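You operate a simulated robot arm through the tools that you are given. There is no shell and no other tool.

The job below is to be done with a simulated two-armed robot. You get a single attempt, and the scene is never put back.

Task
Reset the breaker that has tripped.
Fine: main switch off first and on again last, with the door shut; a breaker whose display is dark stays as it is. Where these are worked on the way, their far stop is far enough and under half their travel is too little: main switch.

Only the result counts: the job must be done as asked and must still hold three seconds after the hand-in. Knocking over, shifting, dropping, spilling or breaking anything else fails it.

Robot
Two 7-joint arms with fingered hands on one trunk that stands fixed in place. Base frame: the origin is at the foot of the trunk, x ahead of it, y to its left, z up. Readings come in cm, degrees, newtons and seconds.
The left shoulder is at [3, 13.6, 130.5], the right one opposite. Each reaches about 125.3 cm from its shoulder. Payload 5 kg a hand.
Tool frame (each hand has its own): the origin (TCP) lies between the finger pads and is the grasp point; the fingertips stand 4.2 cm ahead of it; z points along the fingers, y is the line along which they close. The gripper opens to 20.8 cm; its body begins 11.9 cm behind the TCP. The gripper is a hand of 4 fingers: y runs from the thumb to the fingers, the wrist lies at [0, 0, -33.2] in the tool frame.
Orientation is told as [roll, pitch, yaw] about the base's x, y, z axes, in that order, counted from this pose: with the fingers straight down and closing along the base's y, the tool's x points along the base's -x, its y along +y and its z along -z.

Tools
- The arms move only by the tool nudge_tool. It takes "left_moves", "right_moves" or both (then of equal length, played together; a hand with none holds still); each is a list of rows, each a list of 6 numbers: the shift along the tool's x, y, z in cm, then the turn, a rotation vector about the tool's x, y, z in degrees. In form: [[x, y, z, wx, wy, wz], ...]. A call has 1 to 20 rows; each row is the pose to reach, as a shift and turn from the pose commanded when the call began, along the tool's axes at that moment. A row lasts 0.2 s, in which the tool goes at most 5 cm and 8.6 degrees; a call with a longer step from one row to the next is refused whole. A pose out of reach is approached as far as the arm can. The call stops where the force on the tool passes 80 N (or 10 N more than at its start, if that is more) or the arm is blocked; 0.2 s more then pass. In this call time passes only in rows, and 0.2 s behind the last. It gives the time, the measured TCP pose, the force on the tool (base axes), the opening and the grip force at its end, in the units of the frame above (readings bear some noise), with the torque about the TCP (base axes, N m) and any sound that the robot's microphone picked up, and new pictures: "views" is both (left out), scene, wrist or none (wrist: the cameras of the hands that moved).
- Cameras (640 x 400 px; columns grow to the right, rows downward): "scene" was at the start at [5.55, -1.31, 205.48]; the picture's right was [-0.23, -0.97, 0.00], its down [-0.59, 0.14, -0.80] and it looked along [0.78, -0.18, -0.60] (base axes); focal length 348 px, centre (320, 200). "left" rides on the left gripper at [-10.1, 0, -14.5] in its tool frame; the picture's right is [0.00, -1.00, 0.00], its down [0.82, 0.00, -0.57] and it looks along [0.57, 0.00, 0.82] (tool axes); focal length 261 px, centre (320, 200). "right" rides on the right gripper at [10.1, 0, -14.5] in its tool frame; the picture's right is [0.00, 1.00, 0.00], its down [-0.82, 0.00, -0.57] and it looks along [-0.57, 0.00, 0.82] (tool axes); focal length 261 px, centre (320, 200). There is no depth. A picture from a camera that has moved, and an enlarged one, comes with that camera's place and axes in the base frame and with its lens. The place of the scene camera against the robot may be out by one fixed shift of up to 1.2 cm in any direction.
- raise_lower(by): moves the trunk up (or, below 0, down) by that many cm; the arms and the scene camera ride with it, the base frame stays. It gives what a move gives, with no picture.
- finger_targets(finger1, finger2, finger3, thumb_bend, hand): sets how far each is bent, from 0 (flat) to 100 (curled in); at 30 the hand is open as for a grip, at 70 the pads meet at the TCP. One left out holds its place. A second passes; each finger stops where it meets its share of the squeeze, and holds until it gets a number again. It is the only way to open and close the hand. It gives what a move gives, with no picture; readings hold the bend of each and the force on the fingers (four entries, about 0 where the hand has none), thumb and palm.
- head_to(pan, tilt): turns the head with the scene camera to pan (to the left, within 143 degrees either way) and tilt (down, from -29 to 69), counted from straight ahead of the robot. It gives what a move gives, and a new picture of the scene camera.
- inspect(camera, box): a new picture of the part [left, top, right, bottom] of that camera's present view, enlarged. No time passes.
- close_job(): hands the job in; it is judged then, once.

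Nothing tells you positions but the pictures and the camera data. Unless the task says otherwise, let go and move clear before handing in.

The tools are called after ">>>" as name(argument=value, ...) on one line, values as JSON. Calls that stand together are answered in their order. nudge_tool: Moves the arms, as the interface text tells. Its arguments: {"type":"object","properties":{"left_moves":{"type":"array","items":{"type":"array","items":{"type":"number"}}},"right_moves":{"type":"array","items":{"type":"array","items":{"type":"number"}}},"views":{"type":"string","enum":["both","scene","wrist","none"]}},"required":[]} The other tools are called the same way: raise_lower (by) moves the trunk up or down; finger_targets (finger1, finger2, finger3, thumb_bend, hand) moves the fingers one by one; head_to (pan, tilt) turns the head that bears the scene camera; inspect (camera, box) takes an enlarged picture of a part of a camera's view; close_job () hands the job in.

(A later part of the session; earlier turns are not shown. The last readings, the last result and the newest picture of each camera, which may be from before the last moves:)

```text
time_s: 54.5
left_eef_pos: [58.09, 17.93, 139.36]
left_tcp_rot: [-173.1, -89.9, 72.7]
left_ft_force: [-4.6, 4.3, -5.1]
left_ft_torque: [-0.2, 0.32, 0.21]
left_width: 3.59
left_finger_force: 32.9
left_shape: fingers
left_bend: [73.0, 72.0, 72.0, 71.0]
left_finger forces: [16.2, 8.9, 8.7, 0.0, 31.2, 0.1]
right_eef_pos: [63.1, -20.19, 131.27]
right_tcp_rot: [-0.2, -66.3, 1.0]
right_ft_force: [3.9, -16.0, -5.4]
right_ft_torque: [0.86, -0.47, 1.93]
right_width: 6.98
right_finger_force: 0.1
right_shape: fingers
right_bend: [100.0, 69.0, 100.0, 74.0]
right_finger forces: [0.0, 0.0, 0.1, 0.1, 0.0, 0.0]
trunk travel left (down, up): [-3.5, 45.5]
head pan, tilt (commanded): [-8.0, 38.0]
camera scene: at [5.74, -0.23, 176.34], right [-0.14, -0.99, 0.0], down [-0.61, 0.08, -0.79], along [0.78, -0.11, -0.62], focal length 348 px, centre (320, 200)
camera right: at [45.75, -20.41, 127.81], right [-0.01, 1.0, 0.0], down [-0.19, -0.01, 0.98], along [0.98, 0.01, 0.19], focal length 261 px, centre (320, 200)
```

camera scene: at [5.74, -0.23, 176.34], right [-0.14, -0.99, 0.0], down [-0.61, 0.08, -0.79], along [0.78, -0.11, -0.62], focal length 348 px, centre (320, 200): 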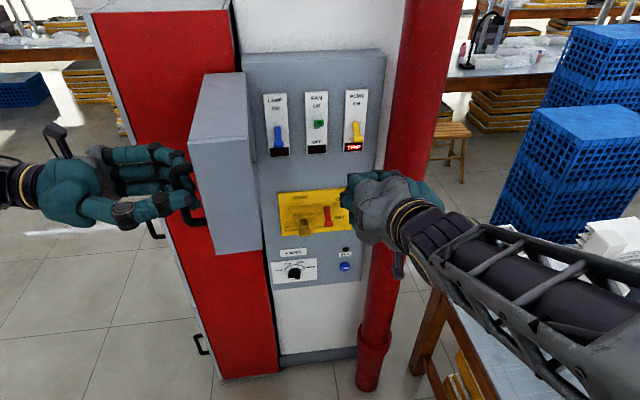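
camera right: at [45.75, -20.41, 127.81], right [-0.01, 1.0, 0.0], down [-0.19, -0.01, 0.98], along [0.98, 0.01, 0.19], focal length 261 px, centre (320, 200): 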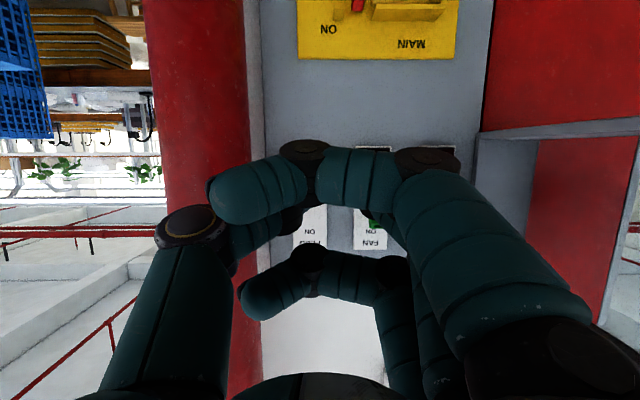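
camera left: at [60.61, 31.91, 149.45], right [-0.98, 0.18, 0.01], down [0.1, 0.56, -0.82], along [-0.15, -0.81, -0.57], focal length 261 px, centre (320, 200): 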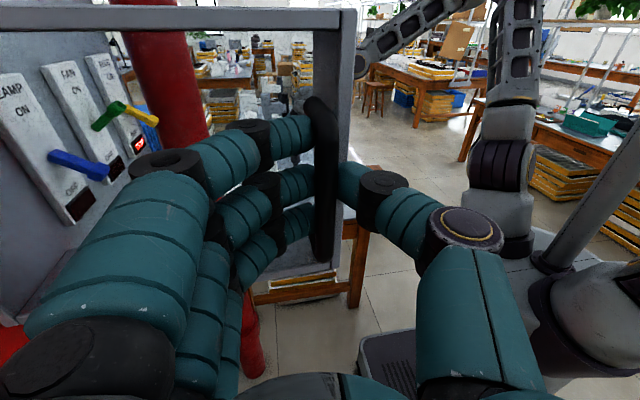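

The right hand is in front of the panel, with some residual motion at the end. I'll move forward and level the fingers below the yellow toggle, more gently.

>>> nudge_tool(right_moves=[[-0.3, 0, 1.7, 0, -4, 0], [-0.6, 0, 3.4, 0, -8, 0], [-0.9, 0, 5.1, 0, -12, 0], [-1.2, 0, 6.8, 0, -16, 0], [-1.5, 0, 8.5, 0, -20, 0], [-1.8, 0.1, 10.15, 0, -24, 0]], views="both")

>>> inspect(camera="scene", box=[300, 80, 420, 200])

>>> inspect(camera="left", box=[0, 40, 200, 240])

```text
time_s: 55.9
left_eef_pos: [57.99, 17.8, 139.42]
left_tcp_rot: [-156.4, -90.1, 55.8]
left_ft_force: [-0.1, 0.8, -8.0]
left_ft_torque: [-0.19, 0.36, 0.25]
left_width: 3.57
left_finger_force: 34.0
left_shape: fingers
left_bend: [73.0, 72.0, 73.0, 71.0]
left_finger forces: [19.2, 9.5, 9.5, 0.0, 30.2, 0.0]
right_eef_pos: [73.19, -21.21, 128.38]
right_tcp_rot: [-113.5, -90.0, 113.6]
right_ft_force: [0.3, 0.7, 0.1]
right_ft_torque: [0.01, 0.04, -0.07]
right_width: 7.01
right_finger_force: 0.1
right_shape: fingers
right_bend: [100.0, 69.0, 100.0, 74.0]
right_finger forces: [0.0, 0.1, 0.1, 0.1, 0.0, 0.0]
trunk travel left (down, up): [-3.5, 45.5]
head pan, tilt (commanded): [-8.0, 38.0]
camera scene: at [5.7, -0.36, 176.33], right [-0.14, -0.99, 0.0], down [-0.61, 0.09, -0.79], along [0.78, -0.11, -0.62], focal length 348 px, centre (320, 200)
camera right: at [58.65, -21.03, 118.1], right [0.0, 1.0, 0.0], down [-0.57, 0.0, 0.82], along [0.82, 0.0, 0.57], focal length 261 px, centre (320, 200)
```

scene: 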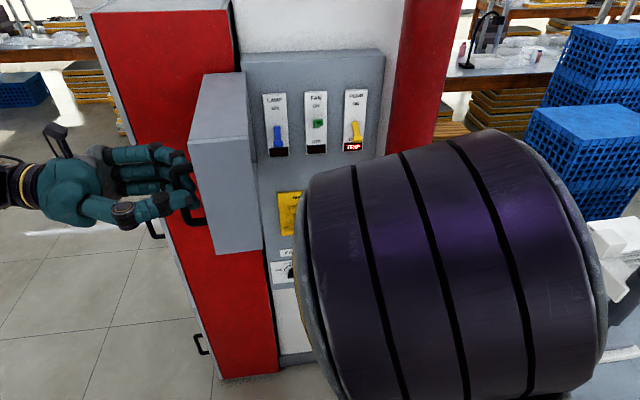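
right: 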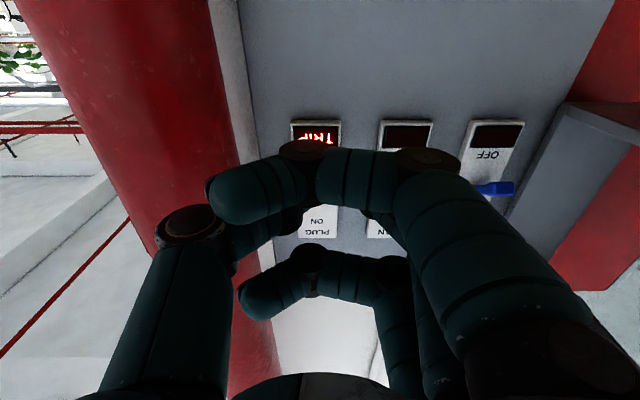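

```text
3.33 times, centred on (360, 140) of scene
camera zoom: at [5.7, -0.36, 176.33], right [-0.14, -0.99, 0.0], down [-0.61, 0.09, -0.79], along [0.78, -0.11, -0.62], focal length 1159 px, centre (187, 400)
```

zoom: 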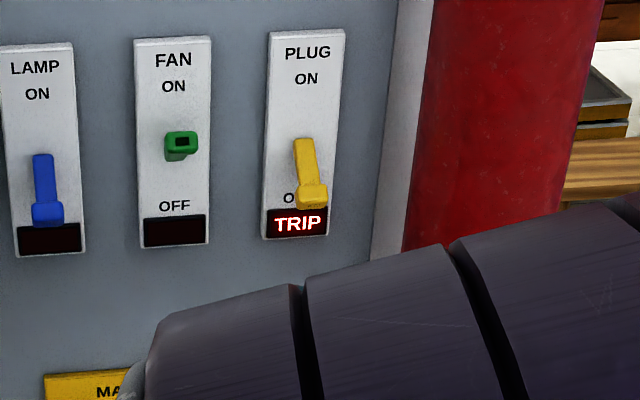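

```text
2.00 times, centred on (100, 140) of left
camera zoom: at [60.66, 31.9, 149.45], right [-0.98, 0.18, 0.01], down [0.1, 0.56, -0.82], along [-0.15, -0.81, -0.57], focal length 521 px, centre (760, 320)
```

zoom: 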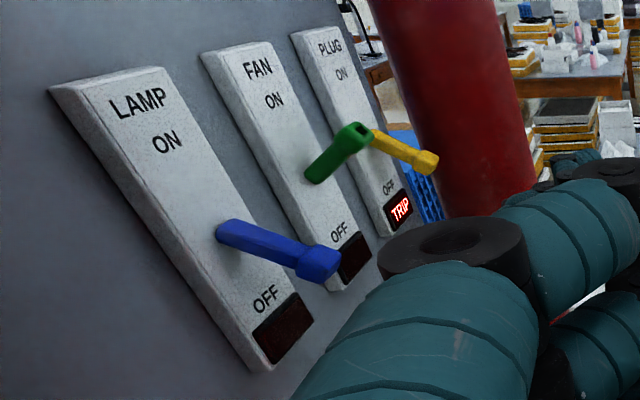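

The right elbow now blocks much of the scene camera, but the left wrist camera has a clear side view. I'll look at that view in full.

>>> inspect(camera="left", box=[0, 0, 640, 400])

>>> inspect(camera="right", box=[240, 100, 540, 290])

```text
1.00 times, centred on (320, 200) of left (not enlarged: the box is as wide or as high as the picture)
camera zoom: at [60.66, 31.9, 149.45], right [-0.98, 0.18, 0.01], down [0.1, 0.56, -0.82], along [-0.15, -0.81, -0.57], focal length 261 px, centre (320, 200)
```

zoom: 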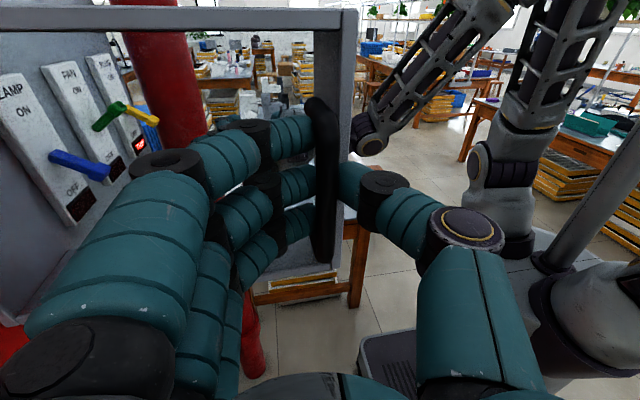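

```text
2.11 times, centred on (390, 195) of right
camera zoom: at [58.65, -21.03, 118.1], right [0.0, 1.0, 0.0], down [-0.57, 0.0, 0.82], along [0.82, 0.0, 0.57], focal length 549 px, centre (173, 210)
```

zoom: 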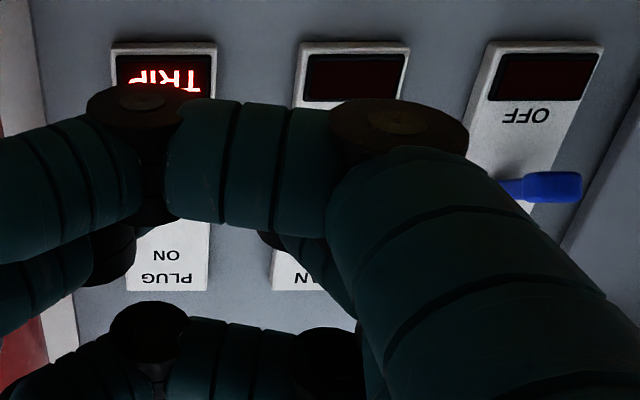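

I place the yellow toggle's pivot at about [86, -21.4, 136] and its tip at [82.4, -21.4, 134]. I'll slide the closed fingertips in underneath it.

>>> nudge_tool(right_moves=[[-2.7, 0, 0, 0, 0, 0], [-2.7, 0, 3, 0, 0, 0], [-2.7, 0, 6, 0, 0, 0], [-2.7, 0, 7.8, 0, 0, 0]], views="wrist")

>>> inspect(camera="left", box=[0, 40, 280, 200])

>>> inspect(camera="scene", box=[300, 80, 420, 200])

```text
time_s: 56.9
left_eef_pos: [58.05, 17.66, 139.33]
left_tcp_rot: [-119.7, -90.0, 19.1]
left_ft_force: [-0.1, 1.1, -8.2]
left_ft_torque: [-0.22, 0.38, 0.22]
left_width: 3.55
left_finger_force: 34.9
left_shape: fingers
left_bend: [73.0, 72.0, 73.0, 71.0]
left_finger forces: [19.3, 9.3, 9.2, 0.0, 31.0, 0.1]
right_eef_pos: [81.06, -21.36, 130.88]
right_tcp_rot: [-17.1, -89.9, 17.0]
right_ft_force: [-0.4, 0.4, -0.4]
right_ft_torque: [-0.02, 0.02, 0.0]
right_width: 7.0
right_finger_force: 0.2
right_shape: fingers
right_bend: [100.0, 69.0, 100.0, 74.0]
right_finger forces: [0.0, 0.1, 0.0, 0.0, 0.1, 0.0]
trunk travel left (down, up): [-3.5, 45.5]
head pan, tilt (commanded): [-8.0, 38.0]
camera right: at [66.52, -21.21, 120.8], right [0.0, 1.0, 0.0], down [-0.57, 0.0, 0.82], along [0.82, 0.0, 0.57], focal length 261 px, centre (320, 200)
```

right: 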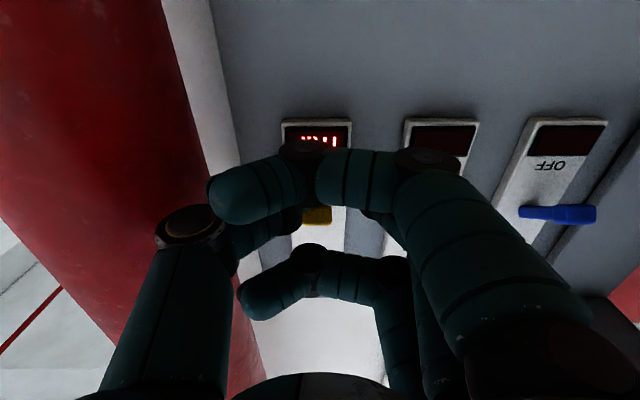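

```text
2.29 times, centred on (140, 120) of left
camera zoom: at [60.64, 31.84, 149.46], right [-0.98, 0.18, 0.01], down [0.1, 0.56, -0.82], along [-0.15, -0.81, -0.57], focal length 596 px, centre (731, 383)
```

zoom: 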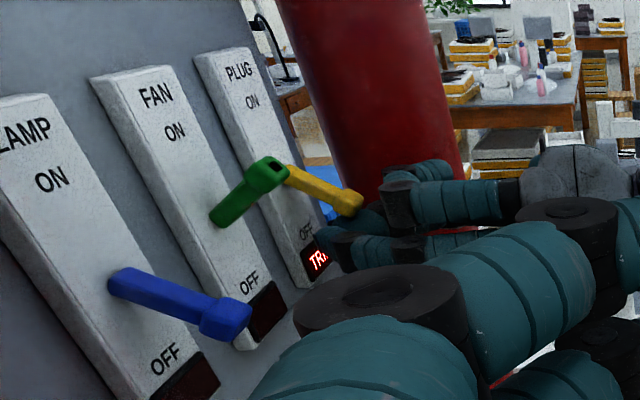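

```text
3.33 times, centred on (360, 140) of scene
camera zoom: at [5.68, -0.44, 176.34], right [-0.14, -0.99, 0.0], down [-0.61, 0.09, -0.79], along [0.78, -0.11, -0.62], focal length 1159 px, centre (187, 400)
```

zoom: 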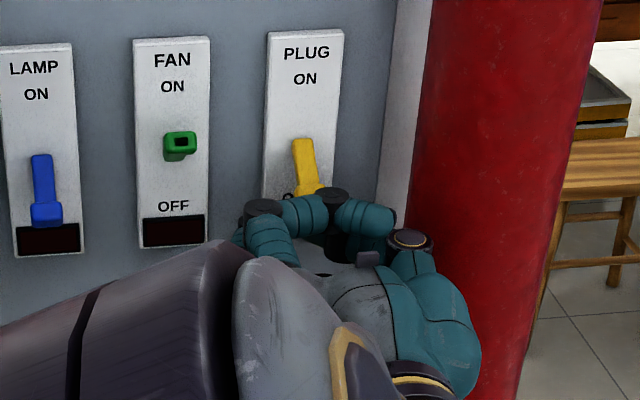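

The side view shows my fingertips just under the yellow toggle, with clearance to its tip. I'll lift it straight up.

>>> nudge_tool(right_moves=[[-0.7, 0, 0, 0, 0, 0], [-1.4, 0, 0, 0, 0, 0], [-2.1, 0, 0, 0, 0, 0], [-2.8, 0, 0, 0, 0, 0], [-3.5, 0, 0, 0, 0, 0], [-4.2, 0, 0, 0, 0, 0], [-4.9, 0, 0, 0, 0, 0], [-5.5, 0, 0, 0, 0, 0]], views="wrist")

>>> inspect(camera="left", box=[0, 40, 280, 200])

>>> inspect(camera="scene", box=[300, 80, 420, 200])

```text
time_s: 58.7
left_eef_pos: [58.04, 17.6, 139.4]
left_tcp_rot: [-119.5, -90.1, 18.8]
left_ft_force: [-6.5, 3.7, -1.4]
left_ft_torque: [-0.34, 0.38, 0.12]
left_width: 3.56
left_finger_force: 32.9
left_shape: fingers
left_bend: [73.0, 72.0, 73.0, 71.0]
left_finger forces: [17.4, 8.2, 8.2, 0.1, 32.5, 0.0]
right_eef_pos: [80.77, -21.57, 135.65]
right_tcp_rot: [-0.2, -89.0, -0.1]
right_ft_force: [-24.1, 0.6, -55.6]
right_ft_torque: [0.18, 2.28, -0.31]
right_width: 6.9
right_finger_force: 34.2
right_shape: fingers
right_bend: [100.0, 68.0, 100.0, 75.0]
right_finger forces: [0.0, 0.0, 0.1, 0.1, 68.4, 0.1]
trunk travel left (down, up): [-3.5, 45.5]
head pan, tilt (commanded): [-8.0, 38.0]
camera right: at [66.15, -21.51, 125.68], right [0.01, 1.0, 0.0], down [-0.56, 0.0, 0.83], along [0.83, -0.01, 0.56], focal length 261 px, centre (320, 200)
```

right: 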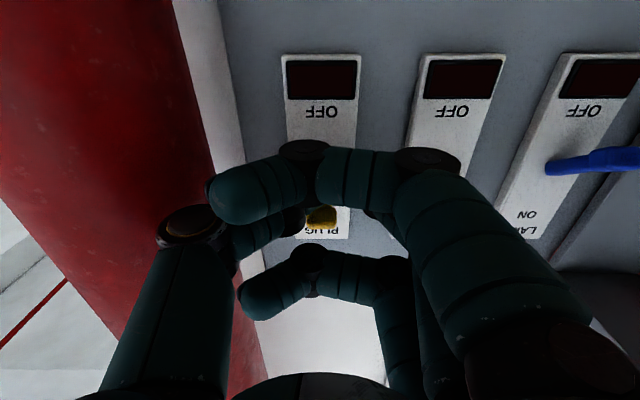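

```text
2.29 times, centred on (140, 120) of left
camera zoom: at [60.64, 31.72, 149.45], right [-0.98, 0.18, 0.01], down [0.1, 0.56, -0.82], along [-0.15, -0.81, -0.57], focal length 596 px, centre (731, 383)
```

zoom: 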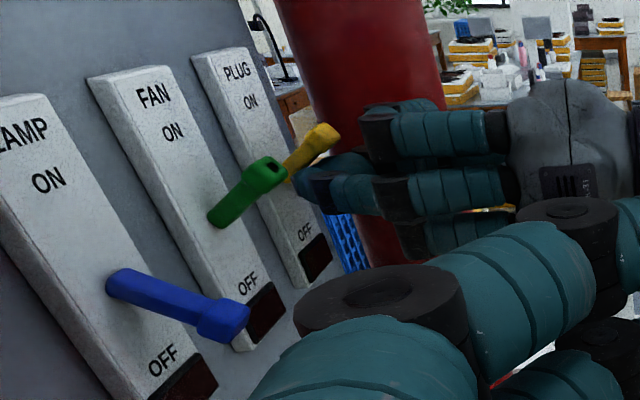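

```text
3.33 times, centred on (360, 140) of scene
camera zoom: at [5.72, -0.58, 176.27], right [-0.14, -0.99, 0.0], down [-0.61, 0.09, -0.79], along [0.78, -0.11, -0.62], focal length 1159 px, centre (187, 400)
```

zoom: 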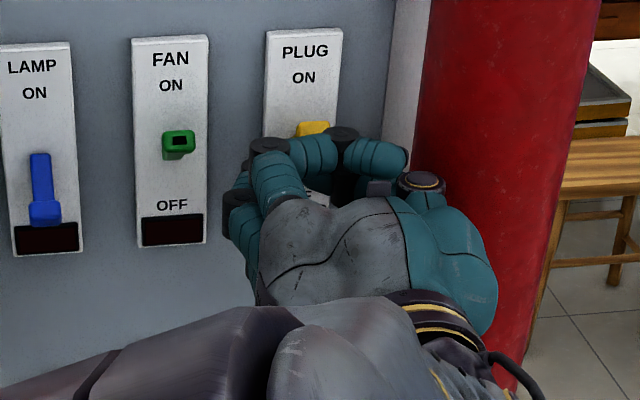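

The yellow toggle is up at ON and its TRIP display has gone dark. I'll ease down slightly and withdraw the right hand straight back.

>>> nudge_tool(right_moves=[[0.9, 0, 0, 0, 0, 0], [1.2, 0, -1.5, 0, 0, 0], [1.2, 0, -4, 0, 0, 0], [1.2, 0, -7, 0, 4, 0], [1.2, 0, -9, 0, 10, 0]], views="wrist")

>>> inspect(camera="left", box=[0, 40, 280, 200])

>>> inspect(camera="scene", box=[250, 70, 400, 170])

```text
time_s: 59.9
left_eef_pos: [57.95, 17.61, 139.38]
left_tcp_rot: [-62.4, -89.9, -38.1]
left_ft_force: [-1.3, 0.7, -9.7]
left_ft_torque: [-0.22, 0.42, 0.2]
left_width: 3.58
left_finger_force: 33.1
left_shape: fingers
left_bend: [73.0, 72.0, 73.0, 71.0]
left_finger forces: [18.6, 9.1, 9.1, 0.1, 29.9, 0.0]
right_eef_pos: [71.95, -21.39, 135.17]
right_tcp_rot: [0.2, -80.0, -0.2]
right_ft_force: [-0.7, -1.0, -0.1]
right_ft_torque: [0.02, 0.0, 0.11]
right_width: 6.97
right_finger_force: 0.0
right_shape: fingers
right_bend: [100.0, 68.0, 100.0, 74.0]
right_finger forces: [0.1, 0.1, 0.0, 0.1, 0.0, 0.0]
trunk travel left (down, up): [-3.5, 45.5]
head pan, tilt (commanded): [-8.0, 38.0]
camera right: at [55.91, -21.4, 127.71], right [0.0, 1.0, 0.01], down [-0.42, 0.0, 0.91], along [0.91, 0.0, 0.42], focal length 261 px, centre (320, 200)
```

right: 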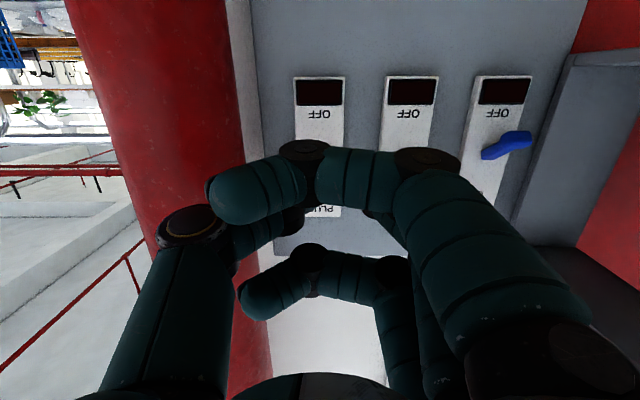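

```text
2.29 times, centred on (140, 120) of left
camera zoom: at [60.63, 31.76, 149.47], right [-0.98, 0.18, 0.01], down [0.1, 0.56, -0.82], along [-0.15, -0.81, -0.57], focal length 596 px, centre (731, 383)
```

zoom: 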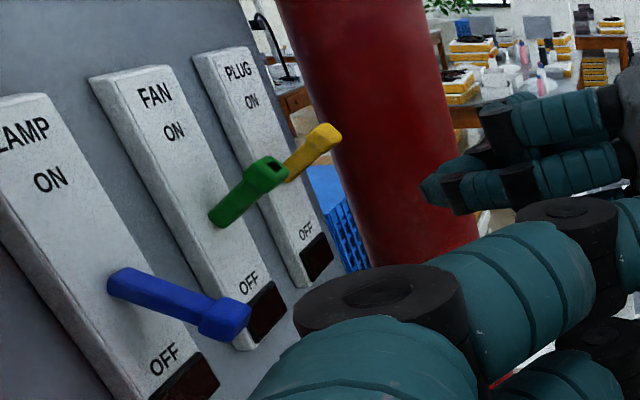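

```text
4.00 times, centred on (325, 120) of scene
camera zoom: at [5.66, -0.55, 176.34], right [-0.14, -0.99, 0.0], down [-0.61, 0.09, -0.79], along [0.78, -0.11, -0.62], focal length 1391 px, centre (300, 520)
```

zoom: 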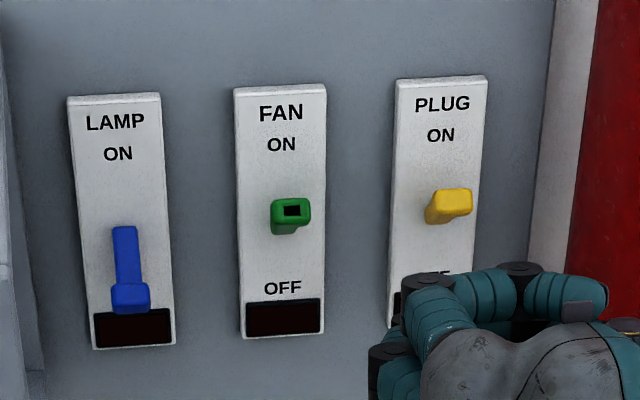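

All three toggles read right: LAMP off, FAN on, PLUG on, displays dark. I'll move the right hand out to the right so that the door can be shut.

>>> nudge_tool(right_moves=[[0.9, 0, -2.1, 0, 4.5, 0], [1.9, 0, -4.2, 0, 9, 0], [2.8, 0, -6.4, 0, 13.5, 0], [3.7, 0, -8.5, 0, 18, 0]], views="none")

>>> nudge_tool(right_moves=[[1.8, -3.2, 0.55, 0, 2, 0], [3.7, -6.4, 1.1, 0, 4, 0], [5.5, -9.6, 1.65, 0, 6, 0], [7.3, -12.8, 2.2, 0, 8, 0], [9.2, -16, 2.75, 0, 10, 0], [11, -19.2, 3.3, 0, 12, 0], [12.8, -22.4, 3.85, 0, 14, 0], [14.65, -25.5, 4.4, 0, 16, 0]], views="both")

```text
time_s: 60.9
left_eef_pos: [58.02, 17.53, 139.44]
left_tcp_rot: [-27.4, -90.1, -72.9]
left_ft_force: [4.8, -1.4, -8.9]
left_ft_torque: [-0.2, 0.44, 0.48]
left_width: 3.57
left_finger_force: 33.6
left_shape: fingers
left_bend: [73.0, 72.0, 73.0, 71.0]
left_finger forces: [20.8, 9.6, 9.5, 0.1, 28.0, 0.0]
right_eef_pos: [62.64, -21.49, 133.01]
right_tcp_rot: [0.0, -61.9, 0.1]
right_ft_force: [-1.3, -1.7, -0.4]
right_ft_torque: [0.12, -0.11, 0.25]
right_width: 6.97
right_finger_force: 0.0
right_shape: fingers
right_bend: [100.0, 69.0, 100.0, 74.0]
right_finger forces: [0.1, 0.0, 0.0, 0.0, 0.1, 0.0]
trunk travel left (down, up): [-3.5, 45.5]
head pan, tilt (commanded): [-8.0, 38.0]
```

```text
time_s: 62.7
left_eef_pos: [57.92, 17.55, 139.31]
left_tcp_rot: [-56.5, -89.9, -44.0]
left_ft_force: [1.9, -0.1, -9.4]
left_ft_torque: [-0.21, 0.47, 0.32]
left_width: 3.59
left_finger_force: 33.8
left_shape: fingers
left_bend: [73.0, 73.0, 73.0, 71.0]
left_finger forces: [20.3, 8.6, 8.4, 0.0, 29.9, 0.0]
right_eef_pos: [59.95, -46.87, 118.13]
right_tcp_rot: [0.0, -46.0, -0.1]
right_ft_force: [-0.3, -1.3, 0.3]
right_ft_torque: [0.11, -0.03, 0.12]
right_width: 6.96
right_finger_force: 0.0
right_shape: fingers
right_bend: [100.0, 69.0, 100.0, 74.0]
right_finger forces: [0.0, 0.1, 0.0, 0.0, 0.1, 0.1]
trunk travel left (down, up): [-3.5, 45.5]
head pan, tilt (commanded): [-8.0, 38.0]
camera scene: at [5.68, -0.57, 176.33], right [-0.14, -0.99, 0.0], down [-0.61, 0.09, -0.79], along [0.78, -0.11, -0.62], focal length 348 px, centre (320, 200)
camera right: at [42.49, -46.74, 120.9], right [0.0, 1.0, 0.0], down [0.16, -0.01, 0.99], along [0.99, 0.0, -0.16], focal length 261 px, centre (320, 200)
```

scene: 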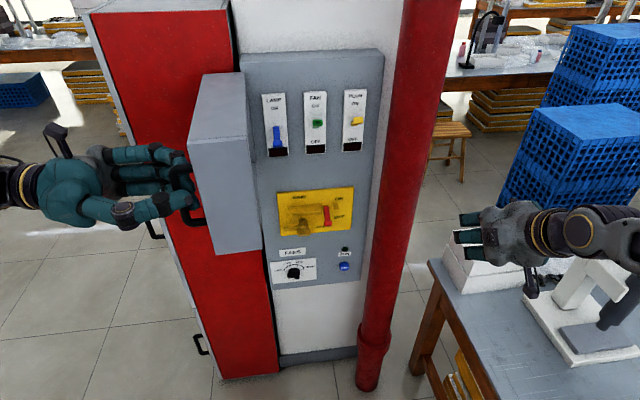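
right: 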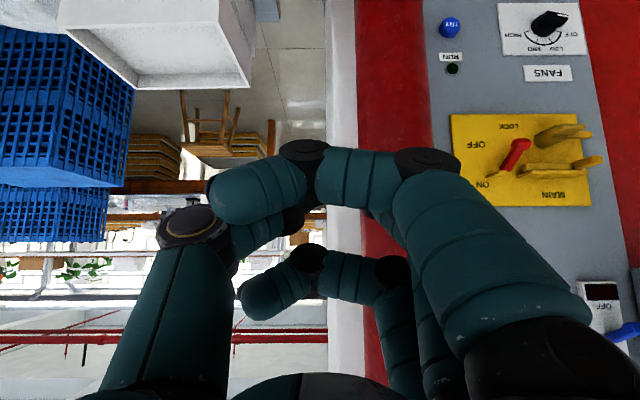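

Everything inside looks right, so I'll close the door by retracing the arc with the left hand, first to about 50°.

>>> nudge_tool(left_moves=[[0, -0.28, 1.33, -2.5, 0, 0], [0, -0.52, 2.68, -5, 0, 0], [0, -0.72, 4.04, -7.5, 0, 0], [0, -0.83, 5.41, -10, 0, 0], [0, -0.9, 6.78, -12.5, 0, 0], [0, -0.89, 8.15, -15, 0, 0], [0, -0.84, 9.51, -17.5, 0, 0], [0, -0.72, 10.88, -20, 0, 0], [0, -0.56, 12.24, -22.5, 0, 0], [0, -0.31, 13.59, -25, 0, 0], [0, -0.02, 14.92, -27.5, 0, 0], [0, 0.34, 16.24, -30, 0, 0], [0, 0.73, 17.55, -32.5, 0, 0], [0, 1.2, 18.84, -35, 0, 0], [0, 1.71, 20.11, -37.5, 0, 0]], views="both")

```text
time_s: 65.9
left_eef_pos: [55.98, -2.45, 139.33]
left_tcp_rot: [-149.4, -90.0, 86.5]
left_ft_force: [1.2, 0.5, -6.5]
left_ft_torque: [-0.47, 0.21, 0.27]
left_width: 3.54
left_finger_force: 31.1
left_shape: fingers
left_bend: [73.0, 73.0, 73.0, 71.0]
left_finger forces: [19.2, 8.2, 8.1, 0.0, 27.3, 0.0]
right_eef_pos: [59.98, -46.71, 118.35]
right_tcp_rot: [-0.1, -46.0, 0.0]
right_ft_force: [-0.2, 0.0, -0.3]
right_ft_torque: [0.01, -0.03, 0.01]
right_width: 6.94
right_finger_force: 0.1
right_shape: fingers
right_bend: [100.0, 69.0, 100.0, 74.0]
right_finger forces: [0.0, 0.1, 0.0, 0.0, 0.1, 0.0]
trunk travel left (down, up): [-3.5, 45.5]
head pan, tilt (commanded): [-8.0, 38.0]
camera scene: at [5.66, -0.52, 176.34], right [-0.14, -0.99, 0.0], down [-0.61, 0.09, -0.79], along [0.78, -0.11, -0.62], focal length 348 px, centre (320, 200)
camera left: at [49.48, 10.43, 149.45], right [-0.89, -0.45, 0.0], down [-0.26, 0.51, -0.82], along [0.37, -0.73, -0.57], focal length 261 px, centre (320, 200)
```

scene: 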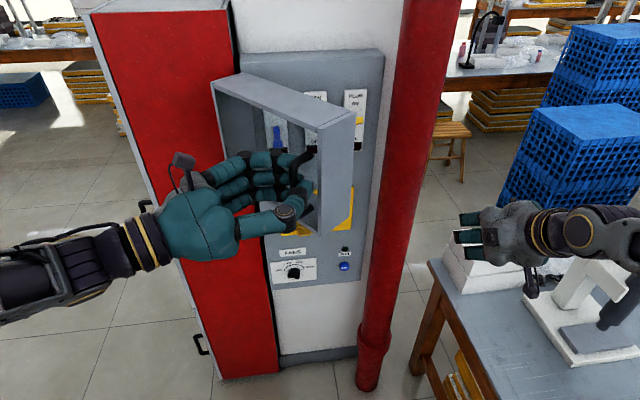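
left: 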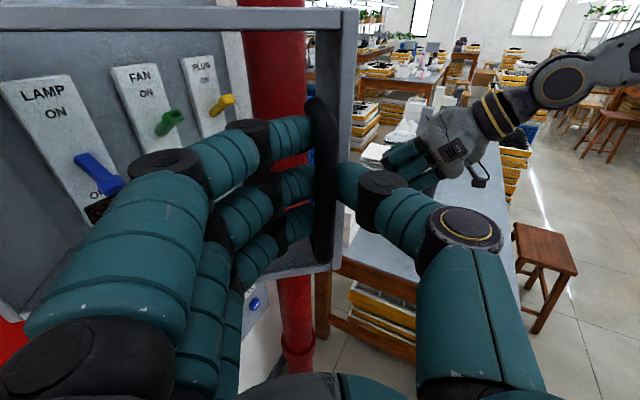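

The retrace works smoothly at about 50°. I'll continue closing to about 5°.

>>> nudge_tool(left_moves=[[0, -0.33, 1.33, -2.5, 0, 0], [0, -0.63, 2.67, -5, 0, 0], [0, -0.8, 4.03, -7.5, 0, 0], [0, -0.94, 5.4, -10, 0, 0], [0, -1.06, 6.77, -12.5, 0, 0], [0, -1.12, 8.15, -15, 0, 0], [0, -1.06, 9.52, -17.5, 0, 0], [0, -0.95, 10.89, -20, 0, 0], [0, -0.77, 12.26, -22.5, 0, 0], [0, -0.54, 13.63, -25, 0, 0], [0, -0.24, 14.97, -27.5, 0, 0], [0, 0.11, 16.3, -30, 0, 0], [0, 0.53, 17.61, -32.5, 0, 0], [0, 1.0, 18.9, -35, 0, 0], [0, 1.52, 20.18, -37.5, 0, 0], [0, 2.1, 21.44, -40, 0, 0], [0, 2.7, 22.68, -42.5, 0, 0], [0, 3.33, 23.91, -45, 0, 0]], views="both")

```text
time_s: 69.7
left_eef_pos: [69.92, -22.32, 139.32]
left_tcp_rot: [-19.5, -89.9, 1.7]
left_ft_force: [2.4, 2.9, -8.7]
left_ft_torque: [-0.58, -0.15, 0.3]
left_width: 3.47
left_finger_force: 31.8
left_shape: fingers
left_bend: [73.0, 73.0, 73.0, 72.0]
left_finger forces: [21.3, 8.1, 8.1, 0.0, 26.0, 0.0]
right_eef_pos: [60.02, -46.76, 118.35]
right_tcp_rot: [0.0, -45.9, 0.1]
right_ft_force: [-0.4, 0.3, 0.3]
right_ft_torque: [0.01, 0.0, 0.0]
right_width: 6.95
right_finger_force: 0.0
right_shape: fingers
right_bend: [100.0, 69.0, 100.0, 74.0]
right_finger forces: [0.0, 0.1, 0.0, 0.1, 0.0, 0.0]
trunk travel left (down, up): [-3.5, 45.5]
head pan, tilt (commanded): [-8.0, 38.0]
camera scene: at [5.77, -0.52, 176.33], right [-0.14, -0.99, 0.0], down [-0.61, 0.09, -0.79], along [0.78, -0.11, -0.62], focal length 348 px, centre (320, 200)
camera left: at [56.11, -17.85, 149.42], right [-0.31, -0.95, 0.01], down [-0.55, 0.17, -0.82], along [0.78, -0.26, -0.57], focal length 261 px, centre (320, 200)
```

scene: 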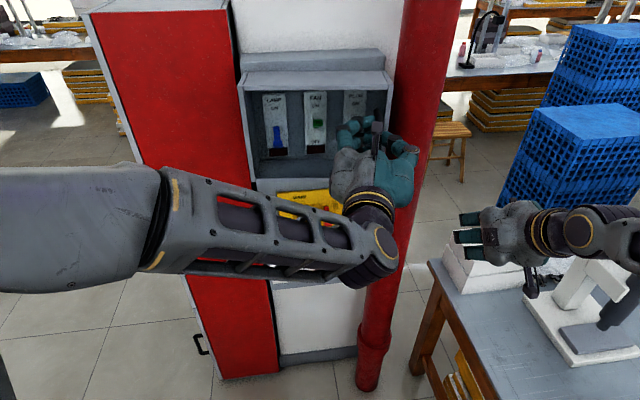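
left: 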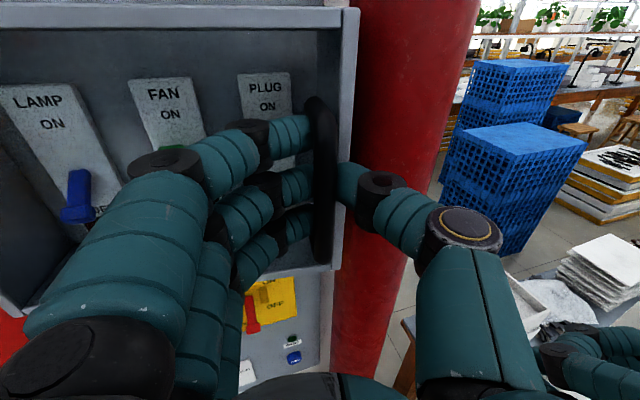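

The door is at about 5°. I'll push it home in small steps and watch for the contact force of the closed stop.

>>> nudge_tool(left_moves=[[0, -0.17, 0.67, -1.25, 0, 0], [0, -0.33, 1.35, -2.5, 0, 0], [0, -0.5, 2.02, -3.75, 0, 0], [0, -0.65, 2.69, -5, 0, 0], [0, -0.72, 3.24, -6, 0, 0], [0, -0.8, 3.8, -7, 0, 0]], views="wrist")

>>> inspect(camera="scene", box=[220, 40, 420, 200])

```text
time_s: 71.1
left_eef_pos: [73.27, -24.21, 139.34]
left_tcp_rot: [-3.3, -89.9, -7.8]
left_ft_force: [2.0, 5.4, -17.8]
left_ft_torque: [-0.57, -0.03, 0.39]
left_width: 3.5
left_finger_force: 32.7
left_shape: fingers
left_bend: [73.0, 73.0, 73.0, 72.0]
left_finger forces: [23.9, 8.4, 8.6, 0.1, 26.0, 0.1]
right_eef_pos: [60.02, -46.69, 118.23]
right_tcp_rot: [0.0, -46.0, 0.0]
right_ft_force: [0.6, -1.3, -0.5]
right_ft_torque: [0.0, 0.01, -0.01]
right_width: 6.98
right_finger_force: 0.0
right_shape: fingers
right_bend: [100.0, 69.0, 100.0, 74.0]
right_finger forces: [0.0, 0.0, 0.0, 0.0, 0.0, 0.0]
trunk travel left (down, up): [-3.5, 45.5]
head pan, tilt (commanded): [-8.0, 38.0]
camera left: at [59.03, -21.46, 149.46], right [-0.19, -0.98, 0.0], down [-0.56, 0.11, -0.82], along [0.8, -0.16, -0.57], focal length 261 px, centre (320, 200)
```

left: 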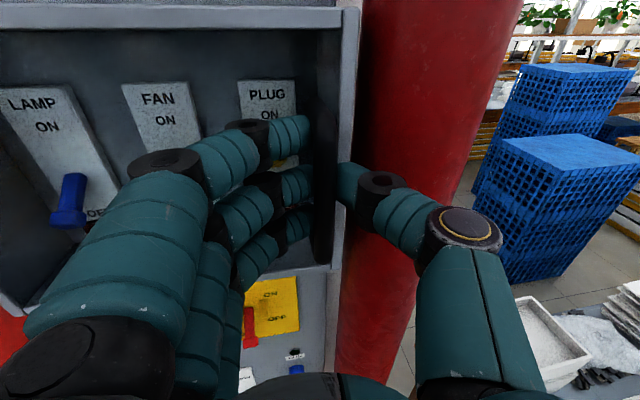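

```text
2.50 times, centred on (320, 120) of scene
camera zoom: at [5.81, -0.49, 176.32], right [-0.14, -0.99, 0.0], down [-0.61, 0.09, -0.79], along [0.78, -0.11, -0.62], focal length 870 px, centre (320, 400)
```

zoom: 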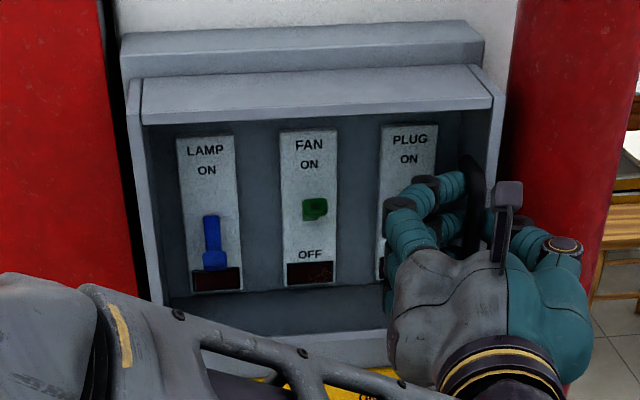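

There's no contact force inward yet, so I'll keep pushing gently until the stop is felt.

>>> nudge_tool(left_moves=[[0, -0.05, 0.4, -0.6, 0, 0], [0, -0.1, 0.8, -1.2, 0, 0], [0, -0.15, 1.2, -1.8, 0, 0], [0, -0.2, 1.6, -2.4, 0, 0]], views="none")

>>> inspect(camera="scene", box=[220, 40, 420, 200])

```text
time_s: 72.1
left_eef_pos: [74.49, -24.58, 139.45]
left_tcp_rot: [-96.9, -90.0, 88.3]
left_ft_force: [-21.9, 14.0, -21.7]
left_ft_torque: [-1.3, -0.58, 0.83]
left_width: 3.12
left_finger_force: 30.9
left_shape: fingers
left_bend: [75.0, 74.0, 74.0, 74.0]
left_finger forces: [37.5, 2.7, 2.6, 0.0, 19.1, 0.0]
right_eef_pos: [59.8, -46.55, 118.37]
right_tcp_rot: [0.0, -46.0, 0.0]
right_ft_force: [0.5, 0.1, -0.2]
right_ft_torque: [-0.04, 0.0, 0.03]
right_width: 6.96
right_finger_force: 0.1
right_shape: fingers
right_bend: [100.0, 69.0, 100.0, 74.0]
right_finger forces: [0.0, 0.0, 0.1, 0.0, 0.0, 0.0]
trunk travel left (down, up): [-3.5, 45.5]
head pan, tilt (commanded): [-8.0, 38.0]
```

```text
2.50 times, centred on (320, 120) of scene
camera zoom: at [5.47, -0.36, 176.34], right [-0.14, -0.99, 0.0], down [-0.61, 0.09, -0.79], along [0.78, -0.11, -0.62], focal length 870 px, centre (320, 400)
```

zoom: 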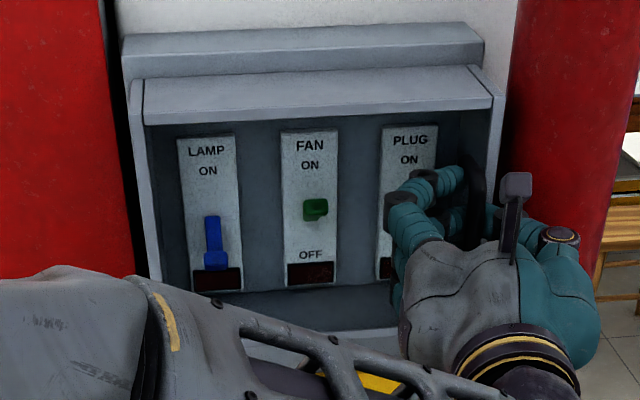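

The contact force inward is now about 22 N, so the door appears to be on its stop. I'll compare with the original closed view using the same crop.

>>> inspect(camera="scene", box=[230, 60, 410, 172])

>>> inspect(camera="left", box=[200, 0, 400, 130])

```text
3.56 times, centred on (320, 116) of scene
camera zoom: at [5.47, -0.36, 176.34], right [-0.14, -0.99, 0.0], down [-0.61, 0.09, -0.79], along [0.78, -0.11, -0.62], focal length 1237 px, centre (320, 499)
```

zoom: 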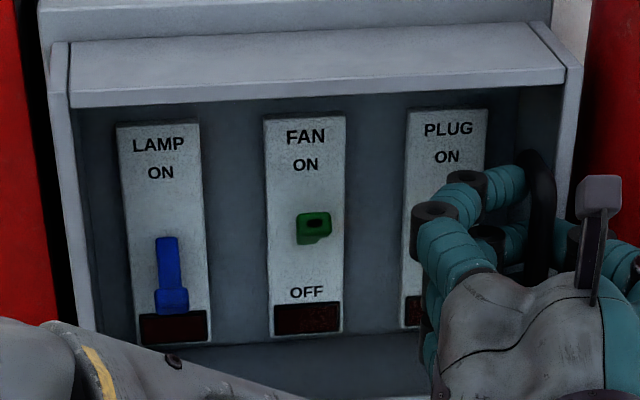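

```text
3.08 times, centred on (300, 65) of left
camera zoom: at [60.15, -22.4, 149.56], right [-0.15, -0.99, 0.01], down [-0.57, 0.08, -0.82], along [0.81, -0.13, -0.57], focal length 802 px, centre (382, 615)
```

zoom: 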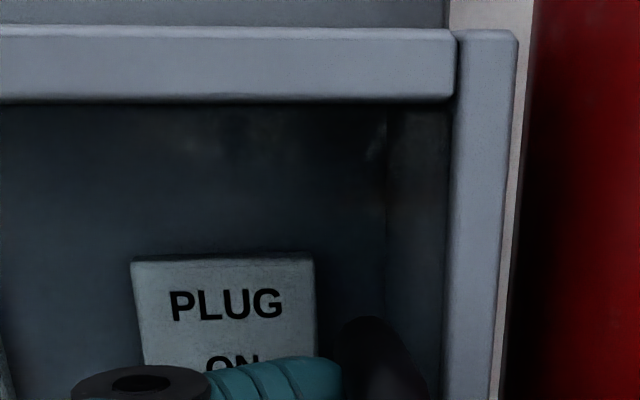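

The frame lines up exactly with the original closed view. I'll release the handle in two stages and back the left hand off straight, so the door isn't dragged.

>>> finger_targets(hand="left", finger1=65, finger2=65, finger3=65, thumb_bend=65)

>>> nudge_tool(left_moves=[[0, 0, -0.8, 0, 0, 0], [0, 0, -1.6, 0, 0, 0]], views="wrist")

>>> inspect(camera="left", box=[200, 40, 460, 240])

```text
time_s: 73.1
left_eef_pos: [74.12, -24.71, 139.54]
left_tcp_rot: [151.6, -90.0, -160.1]
left_ft_force: [-43.8, 6.4, -17.6]
left_ft_torque: [-0.71, 0.09, 0.4]
left_width: 4.52
left_finger_force: 27.5
left_shape: fingers
left_bend: [72.0, 69.0, 69.0, 65.0]
left_finger forces: [35.5, 9.6, 9.8, 0.1, 0.1, 0.0]
right_eef_pos: [59.72, -46.74, 118.41]
right_tcp_rot: [0.0, -46.2, 0.0]
right_ft_force: [-0.1, 0.3, 0.2]
right_ft_torque: [0.03, -0.02, 0.0]
right_width: 6.94
right_finger_force: 0.2
right_shape: fingers
right_bend: [100.0, 69.0, 100.0, 74.0]
right_finger forces: [0.1, 0.0, 0.0, 0.0, 0.0, 0.1]
trunk travel left (down, up): [-3.5, 45.5]
head pan, tilt (commanded): [-8.0, 38.0]
```

```text
time_s: 73.7
left_eef_pos: [73.3, -24.27, 139.51]
left_tcp_rot: [-169.2, -89.9, 160.7]
left_ft_force: [0.3, 0.4, 0.3]
left_ft_torque: [0.02, -0.01, 0.0]
left_width: 4.86
left_finger_force: 0.1
left_shape: fingers
left_bend: [65.0, 65.0, 65.0, 65.0]
left_finger forces: [0.1, 0.0, 0.0, 0.1, 0.0, 0.0]
right_eef_pos: [59.96, -46.72, 118.38]
right_tcp_rot: [0.0, -46.1, 0.1]
right_ft_force: [-0.1, -1.2, -0.6]
right_ft_torque: [-0.02, 0.0, 0.01]
right_width: 6.94
right_finger_force: 0.0
right_shape: fingers
right_bend: [100.0, 69.0, 100.0, 74.0]
right_finger forces: [0.1, 0.0, 0.0, 0.0, 0.0, 0.0]
trunk travel left (down, up): [-3.5, 45.5]
head pan, tilt (commanded): [-8.0, 38.0]
camera left: at [58.81, -22.11, 149.66], right [-0.15, -0.99, 0.01], down [-0.56, 0.08, -0.82], along [0.81, -0.12, -0.57], focal length 261 px, centre (320, 200)
```

left: 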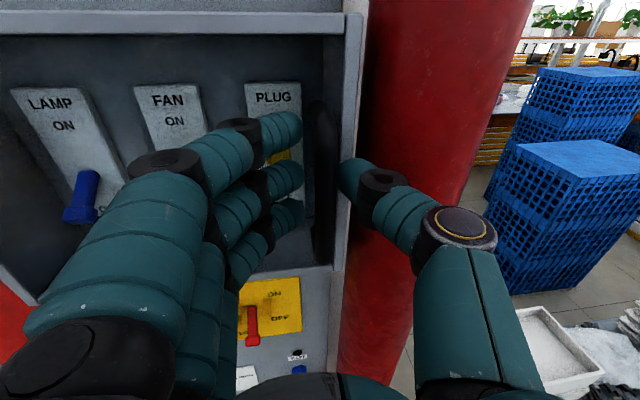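

```text
2.00 times, centred on (330, 140) of left
camera zoom: at [58.81, -22.11, 149.66], right [-0.15, -0.99, 0.01], down [-0.56, 0.08, -0.82], along [0.81, -0.12, -0.57], focal length 521 px, centre (300, 320)
```

zoom: 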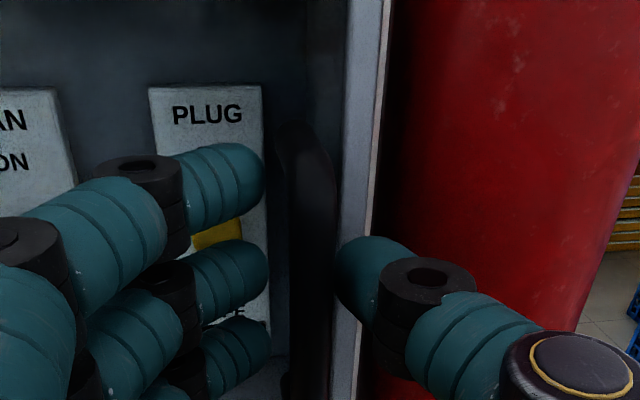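

The bar is free between the fingers, with no force. I'll back straight out and check that the door stays shut.

>>> nudge_tool(left_moves=[[0, 0, -2, 0, 0, 0], [0, 0, -4, 0, 0, 0], [0, 0, -7, 0, 0, 0], [0, 0, -10, 0, 0, 0]], views="both")

>>> inspect(camera="scene", box=[230, 60, 410, 172])

```text
time_s: 74.7
left_eef_pos: [63.07, -23.13, 139.19]
left_tcp_rot: [77.6, -90.0, -86.1]
left_ft_force: [-0.3, -0.4, 0.6]
left_ft_torque: [0.02, 0.0, 0.0]
left_width: 4.84
left_finger_force: 0.1
left_shape: fingers
left_bend: [65.0, 65.0, 65.0, 65.0]
left_finger forces: [0.0, 0.0, 0.0, 0.1, 0.1, 0.1]
right_eef_pos: [59.85, -46.71, 118.35]
right_tcp_rot: [-0.1, -46.0, 0.1]
right_ft_force: [-0.9, -0.1, 0.5]
right_ft_torque: [0.04, -0.02, 0.04]
right_width: 6.96
right_finger_force: 0.0
right_shape: fingers
right_bend: [100.0, 69.0, 100.0, 74.0]
right_finger forces: [0.0, 0.0, 0.0, 0.1, 0.1, 0.0]
trunk travel left (down, up): [-3.5, 45.5]
head pan, tilt (commanded): [-8.0, 38.0]
camera scene: at [5.54, -0.51, 176.35], right [-0.14, -0.99, 0.0], down [-0.61, 0.09, -0.79], along [0.78, -0.11, -0.62], focal length 348 px, centre (320, 200)
camera left: at [48.74, -20.91, 149.26], right [-0.15, -0.99, 0.0], down [-0.57, 0.08, -0.82], along [0.81, -0.12, -0.57], focal length 261 px, centre (320, 200)
```

scene: 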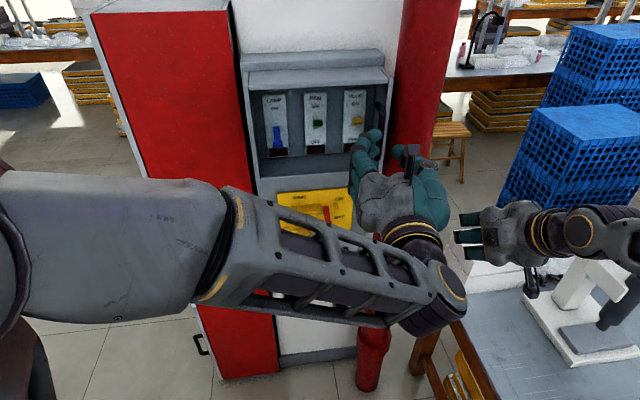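
left: 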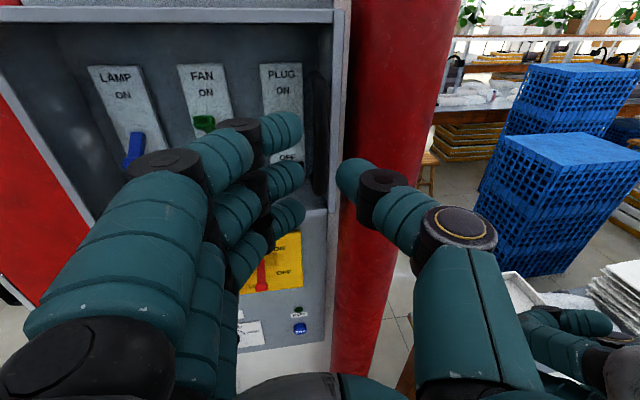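

```text
3.56 times, centred on (320, 116) of scene
camera zoom: at [5.54, -0.51, 176.35], right [-0.14, -0.99, 0.0], down [-0.61, 0.09, -0.79], along [0.78, -0.11, -0.62], focal length 1237 px, centre (320, 499)
```

zoom: 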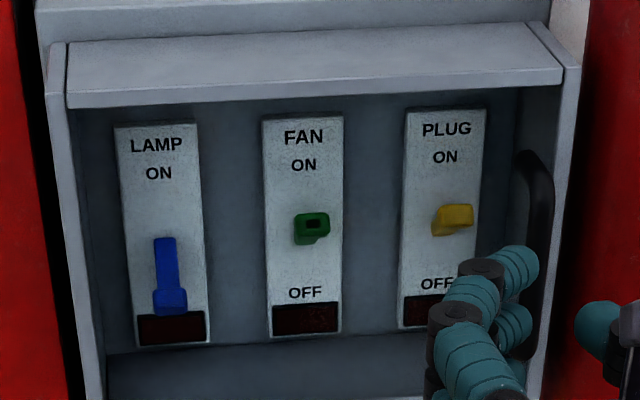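

The door is shut and matches the original view. I'll now swing the left hand away to the left, then raise the trunk for the reach to the main lever.

>>> nudge_tool(left_moves=[[0, 3.54, -1.83, 7.35, 0, 0], [0, 7.1, -3.65, 14.7, 0, 0], [0, 10.6, -5.5, 22, 0, 0], [0, 14.17, -7.3, 29.4, 0, 0], [0, 18.06, -8.32, 34.3, 0, 0], [0, 21.95, -9.34, 39.1, 0, 0], [0, 25.84, -10.36, 44, 0, 0], [0, 29.73, -11.39, 48.8, 0, 0], [0, 33.6, -12.4, 53.7, 0, 0], [0, 37.5, -13.4, 58.5, 0, 0], [0, 41.4, -14.45, 63.4, 0, 0]], views="scene")

>>> raise_lower(by=25)

>>> head_to(pan=-10, tilt=42)

```text
time_s: 77.1
left_eef_pos: [55.22, 20.22, 139.22]
left_tcp_rot: [-100.9, -90.0, 28.9]
left_ft_force: [0.8, 1.9, 0.2]
left_ft_torque: [-0.05, -0.02, -0.09]
left_width: 4.89
left_finger_force: 0.1
left_shape: fingers
left_bend: [65.0, 65.0, 65.0, 65.0]
left_finger forces: [0.1, 0.1, 0.0, 0.0, 0.0, 0.1]
right_eef_pos: [60.05, -46.48, 118.21]
right_tcp_rot: [0.0, -46.1, 0.1]
right_ft_force: [1.0, 0.7, 0.2]
right_ft_torque: [-0.06, 0.04, -0.09]
right_width: 6.97
right_finger_force: 0.0
right_shape: fingers
right_bend: [100.0, 69.0, 100.0, 74.0]
right_finger forces: [0.0, 0.1, 0.1, 0.0, 0.0, 0.0]
trunk travel left (down, up): [-3.5, 45.5]
head pan, tilt (commanded): [-8.0, 38.0]
camera scene: at [5.73, -0.34, 176.33], right [-0.14, -0.99, 0.0], down [-0.61, 0.08, -0.79], along [0.78, -0.11, -0.62], focal length 348 px, centre (320, 200)
```

scene: 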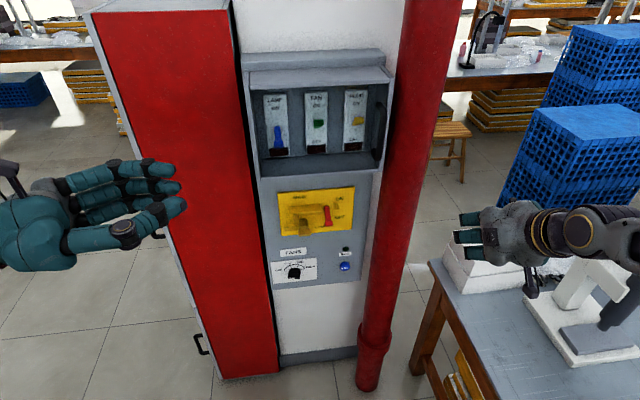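

```text
time_s: 79.7
left_eef_pos: [55.25, 20.11, 164.3]
left_tcp_rot: [-75.4, -90.0, 3.3]
left_ft_force: [-0.2, -0.1, 0.4]
left_ft_torque: [0.01, -0.02, 0.0]
left_width: 4.88
left_finger_force: 0.0
left_shape: fingers
left_bend: [65.0, 65.0, 65.0, 65.0]
left_finger forces: [0.1, 0.1, 0.0, 0.1, 0.1, 0.0]
right_eef_pos: [60.03, -46.69, 143.26]
right_tcp_rot: [0.0, -46.0, 0.0]
right_ft_force: [-0.2, 0.0, -0.1]
right_ft_torque: [-0.01, 0.01, 0.0]
right_width: 6.94
right_finger_force: 0.0
right_shape: fingers
right_bend: [100.0, 69.0, 100.0, 74.0]
right_finger forces: [0.0, 0.1, 0.0, 0.0, 0.0, 0.0]
trunk travel left (down, up): [-28.5, 20.5]
head pan, tilt (commanded): [-8.0, 38.0]
```

```text
time_s: 80.3
left_eef_pos: [55.37, 20.15, 164.33]
left_tcp_rot: [-122.6, -90.0, 50.6]
left_ft_force: [0.7, -1.0, 0.3]
left_ft_torque: [0.0, 0.01, 0.01]
left_width: 4.91
left_finger_force: 0.1
left_shape: fingers
left_bend: [65.0, 65.0, 65.0, 65.0]
left_finger forces: [0.0, 0.0, 0.0, 0.0, 0.1, 0.1]
right_eef_pos: [60.07, -46.66, 143.28]
right_tcp_rot: [0.0, -46.0, -0.1]
right_ft_force: [0.3, -0.4, 0.0]
right_ft_torque: [0.0, 0.01, -0.02]
right_width: 6.96
right_finger_force: 0.0
right_shape: fingers
right_bend: [100.0, 69.0, 100.0, 74.0]
right_finger forces: [0.1, 0.0, 0.1, 0.1, 0.0, 0.0]
trunk travel left (down, up): [-28.5, 20.5]
head pan, tilt (commanded): [-10.0, 42.0]
camera scene: at [5.32, -0.74, 200.75], right [-0.17, -0.98, 0.0], down [-0.66, 0.12, -0.74], along [0.73, -0.13, -0.67], focal length 348 px, centre (320, 200)
```

scene: 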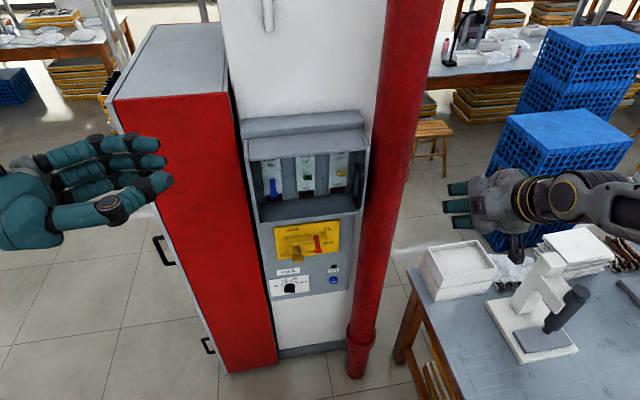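

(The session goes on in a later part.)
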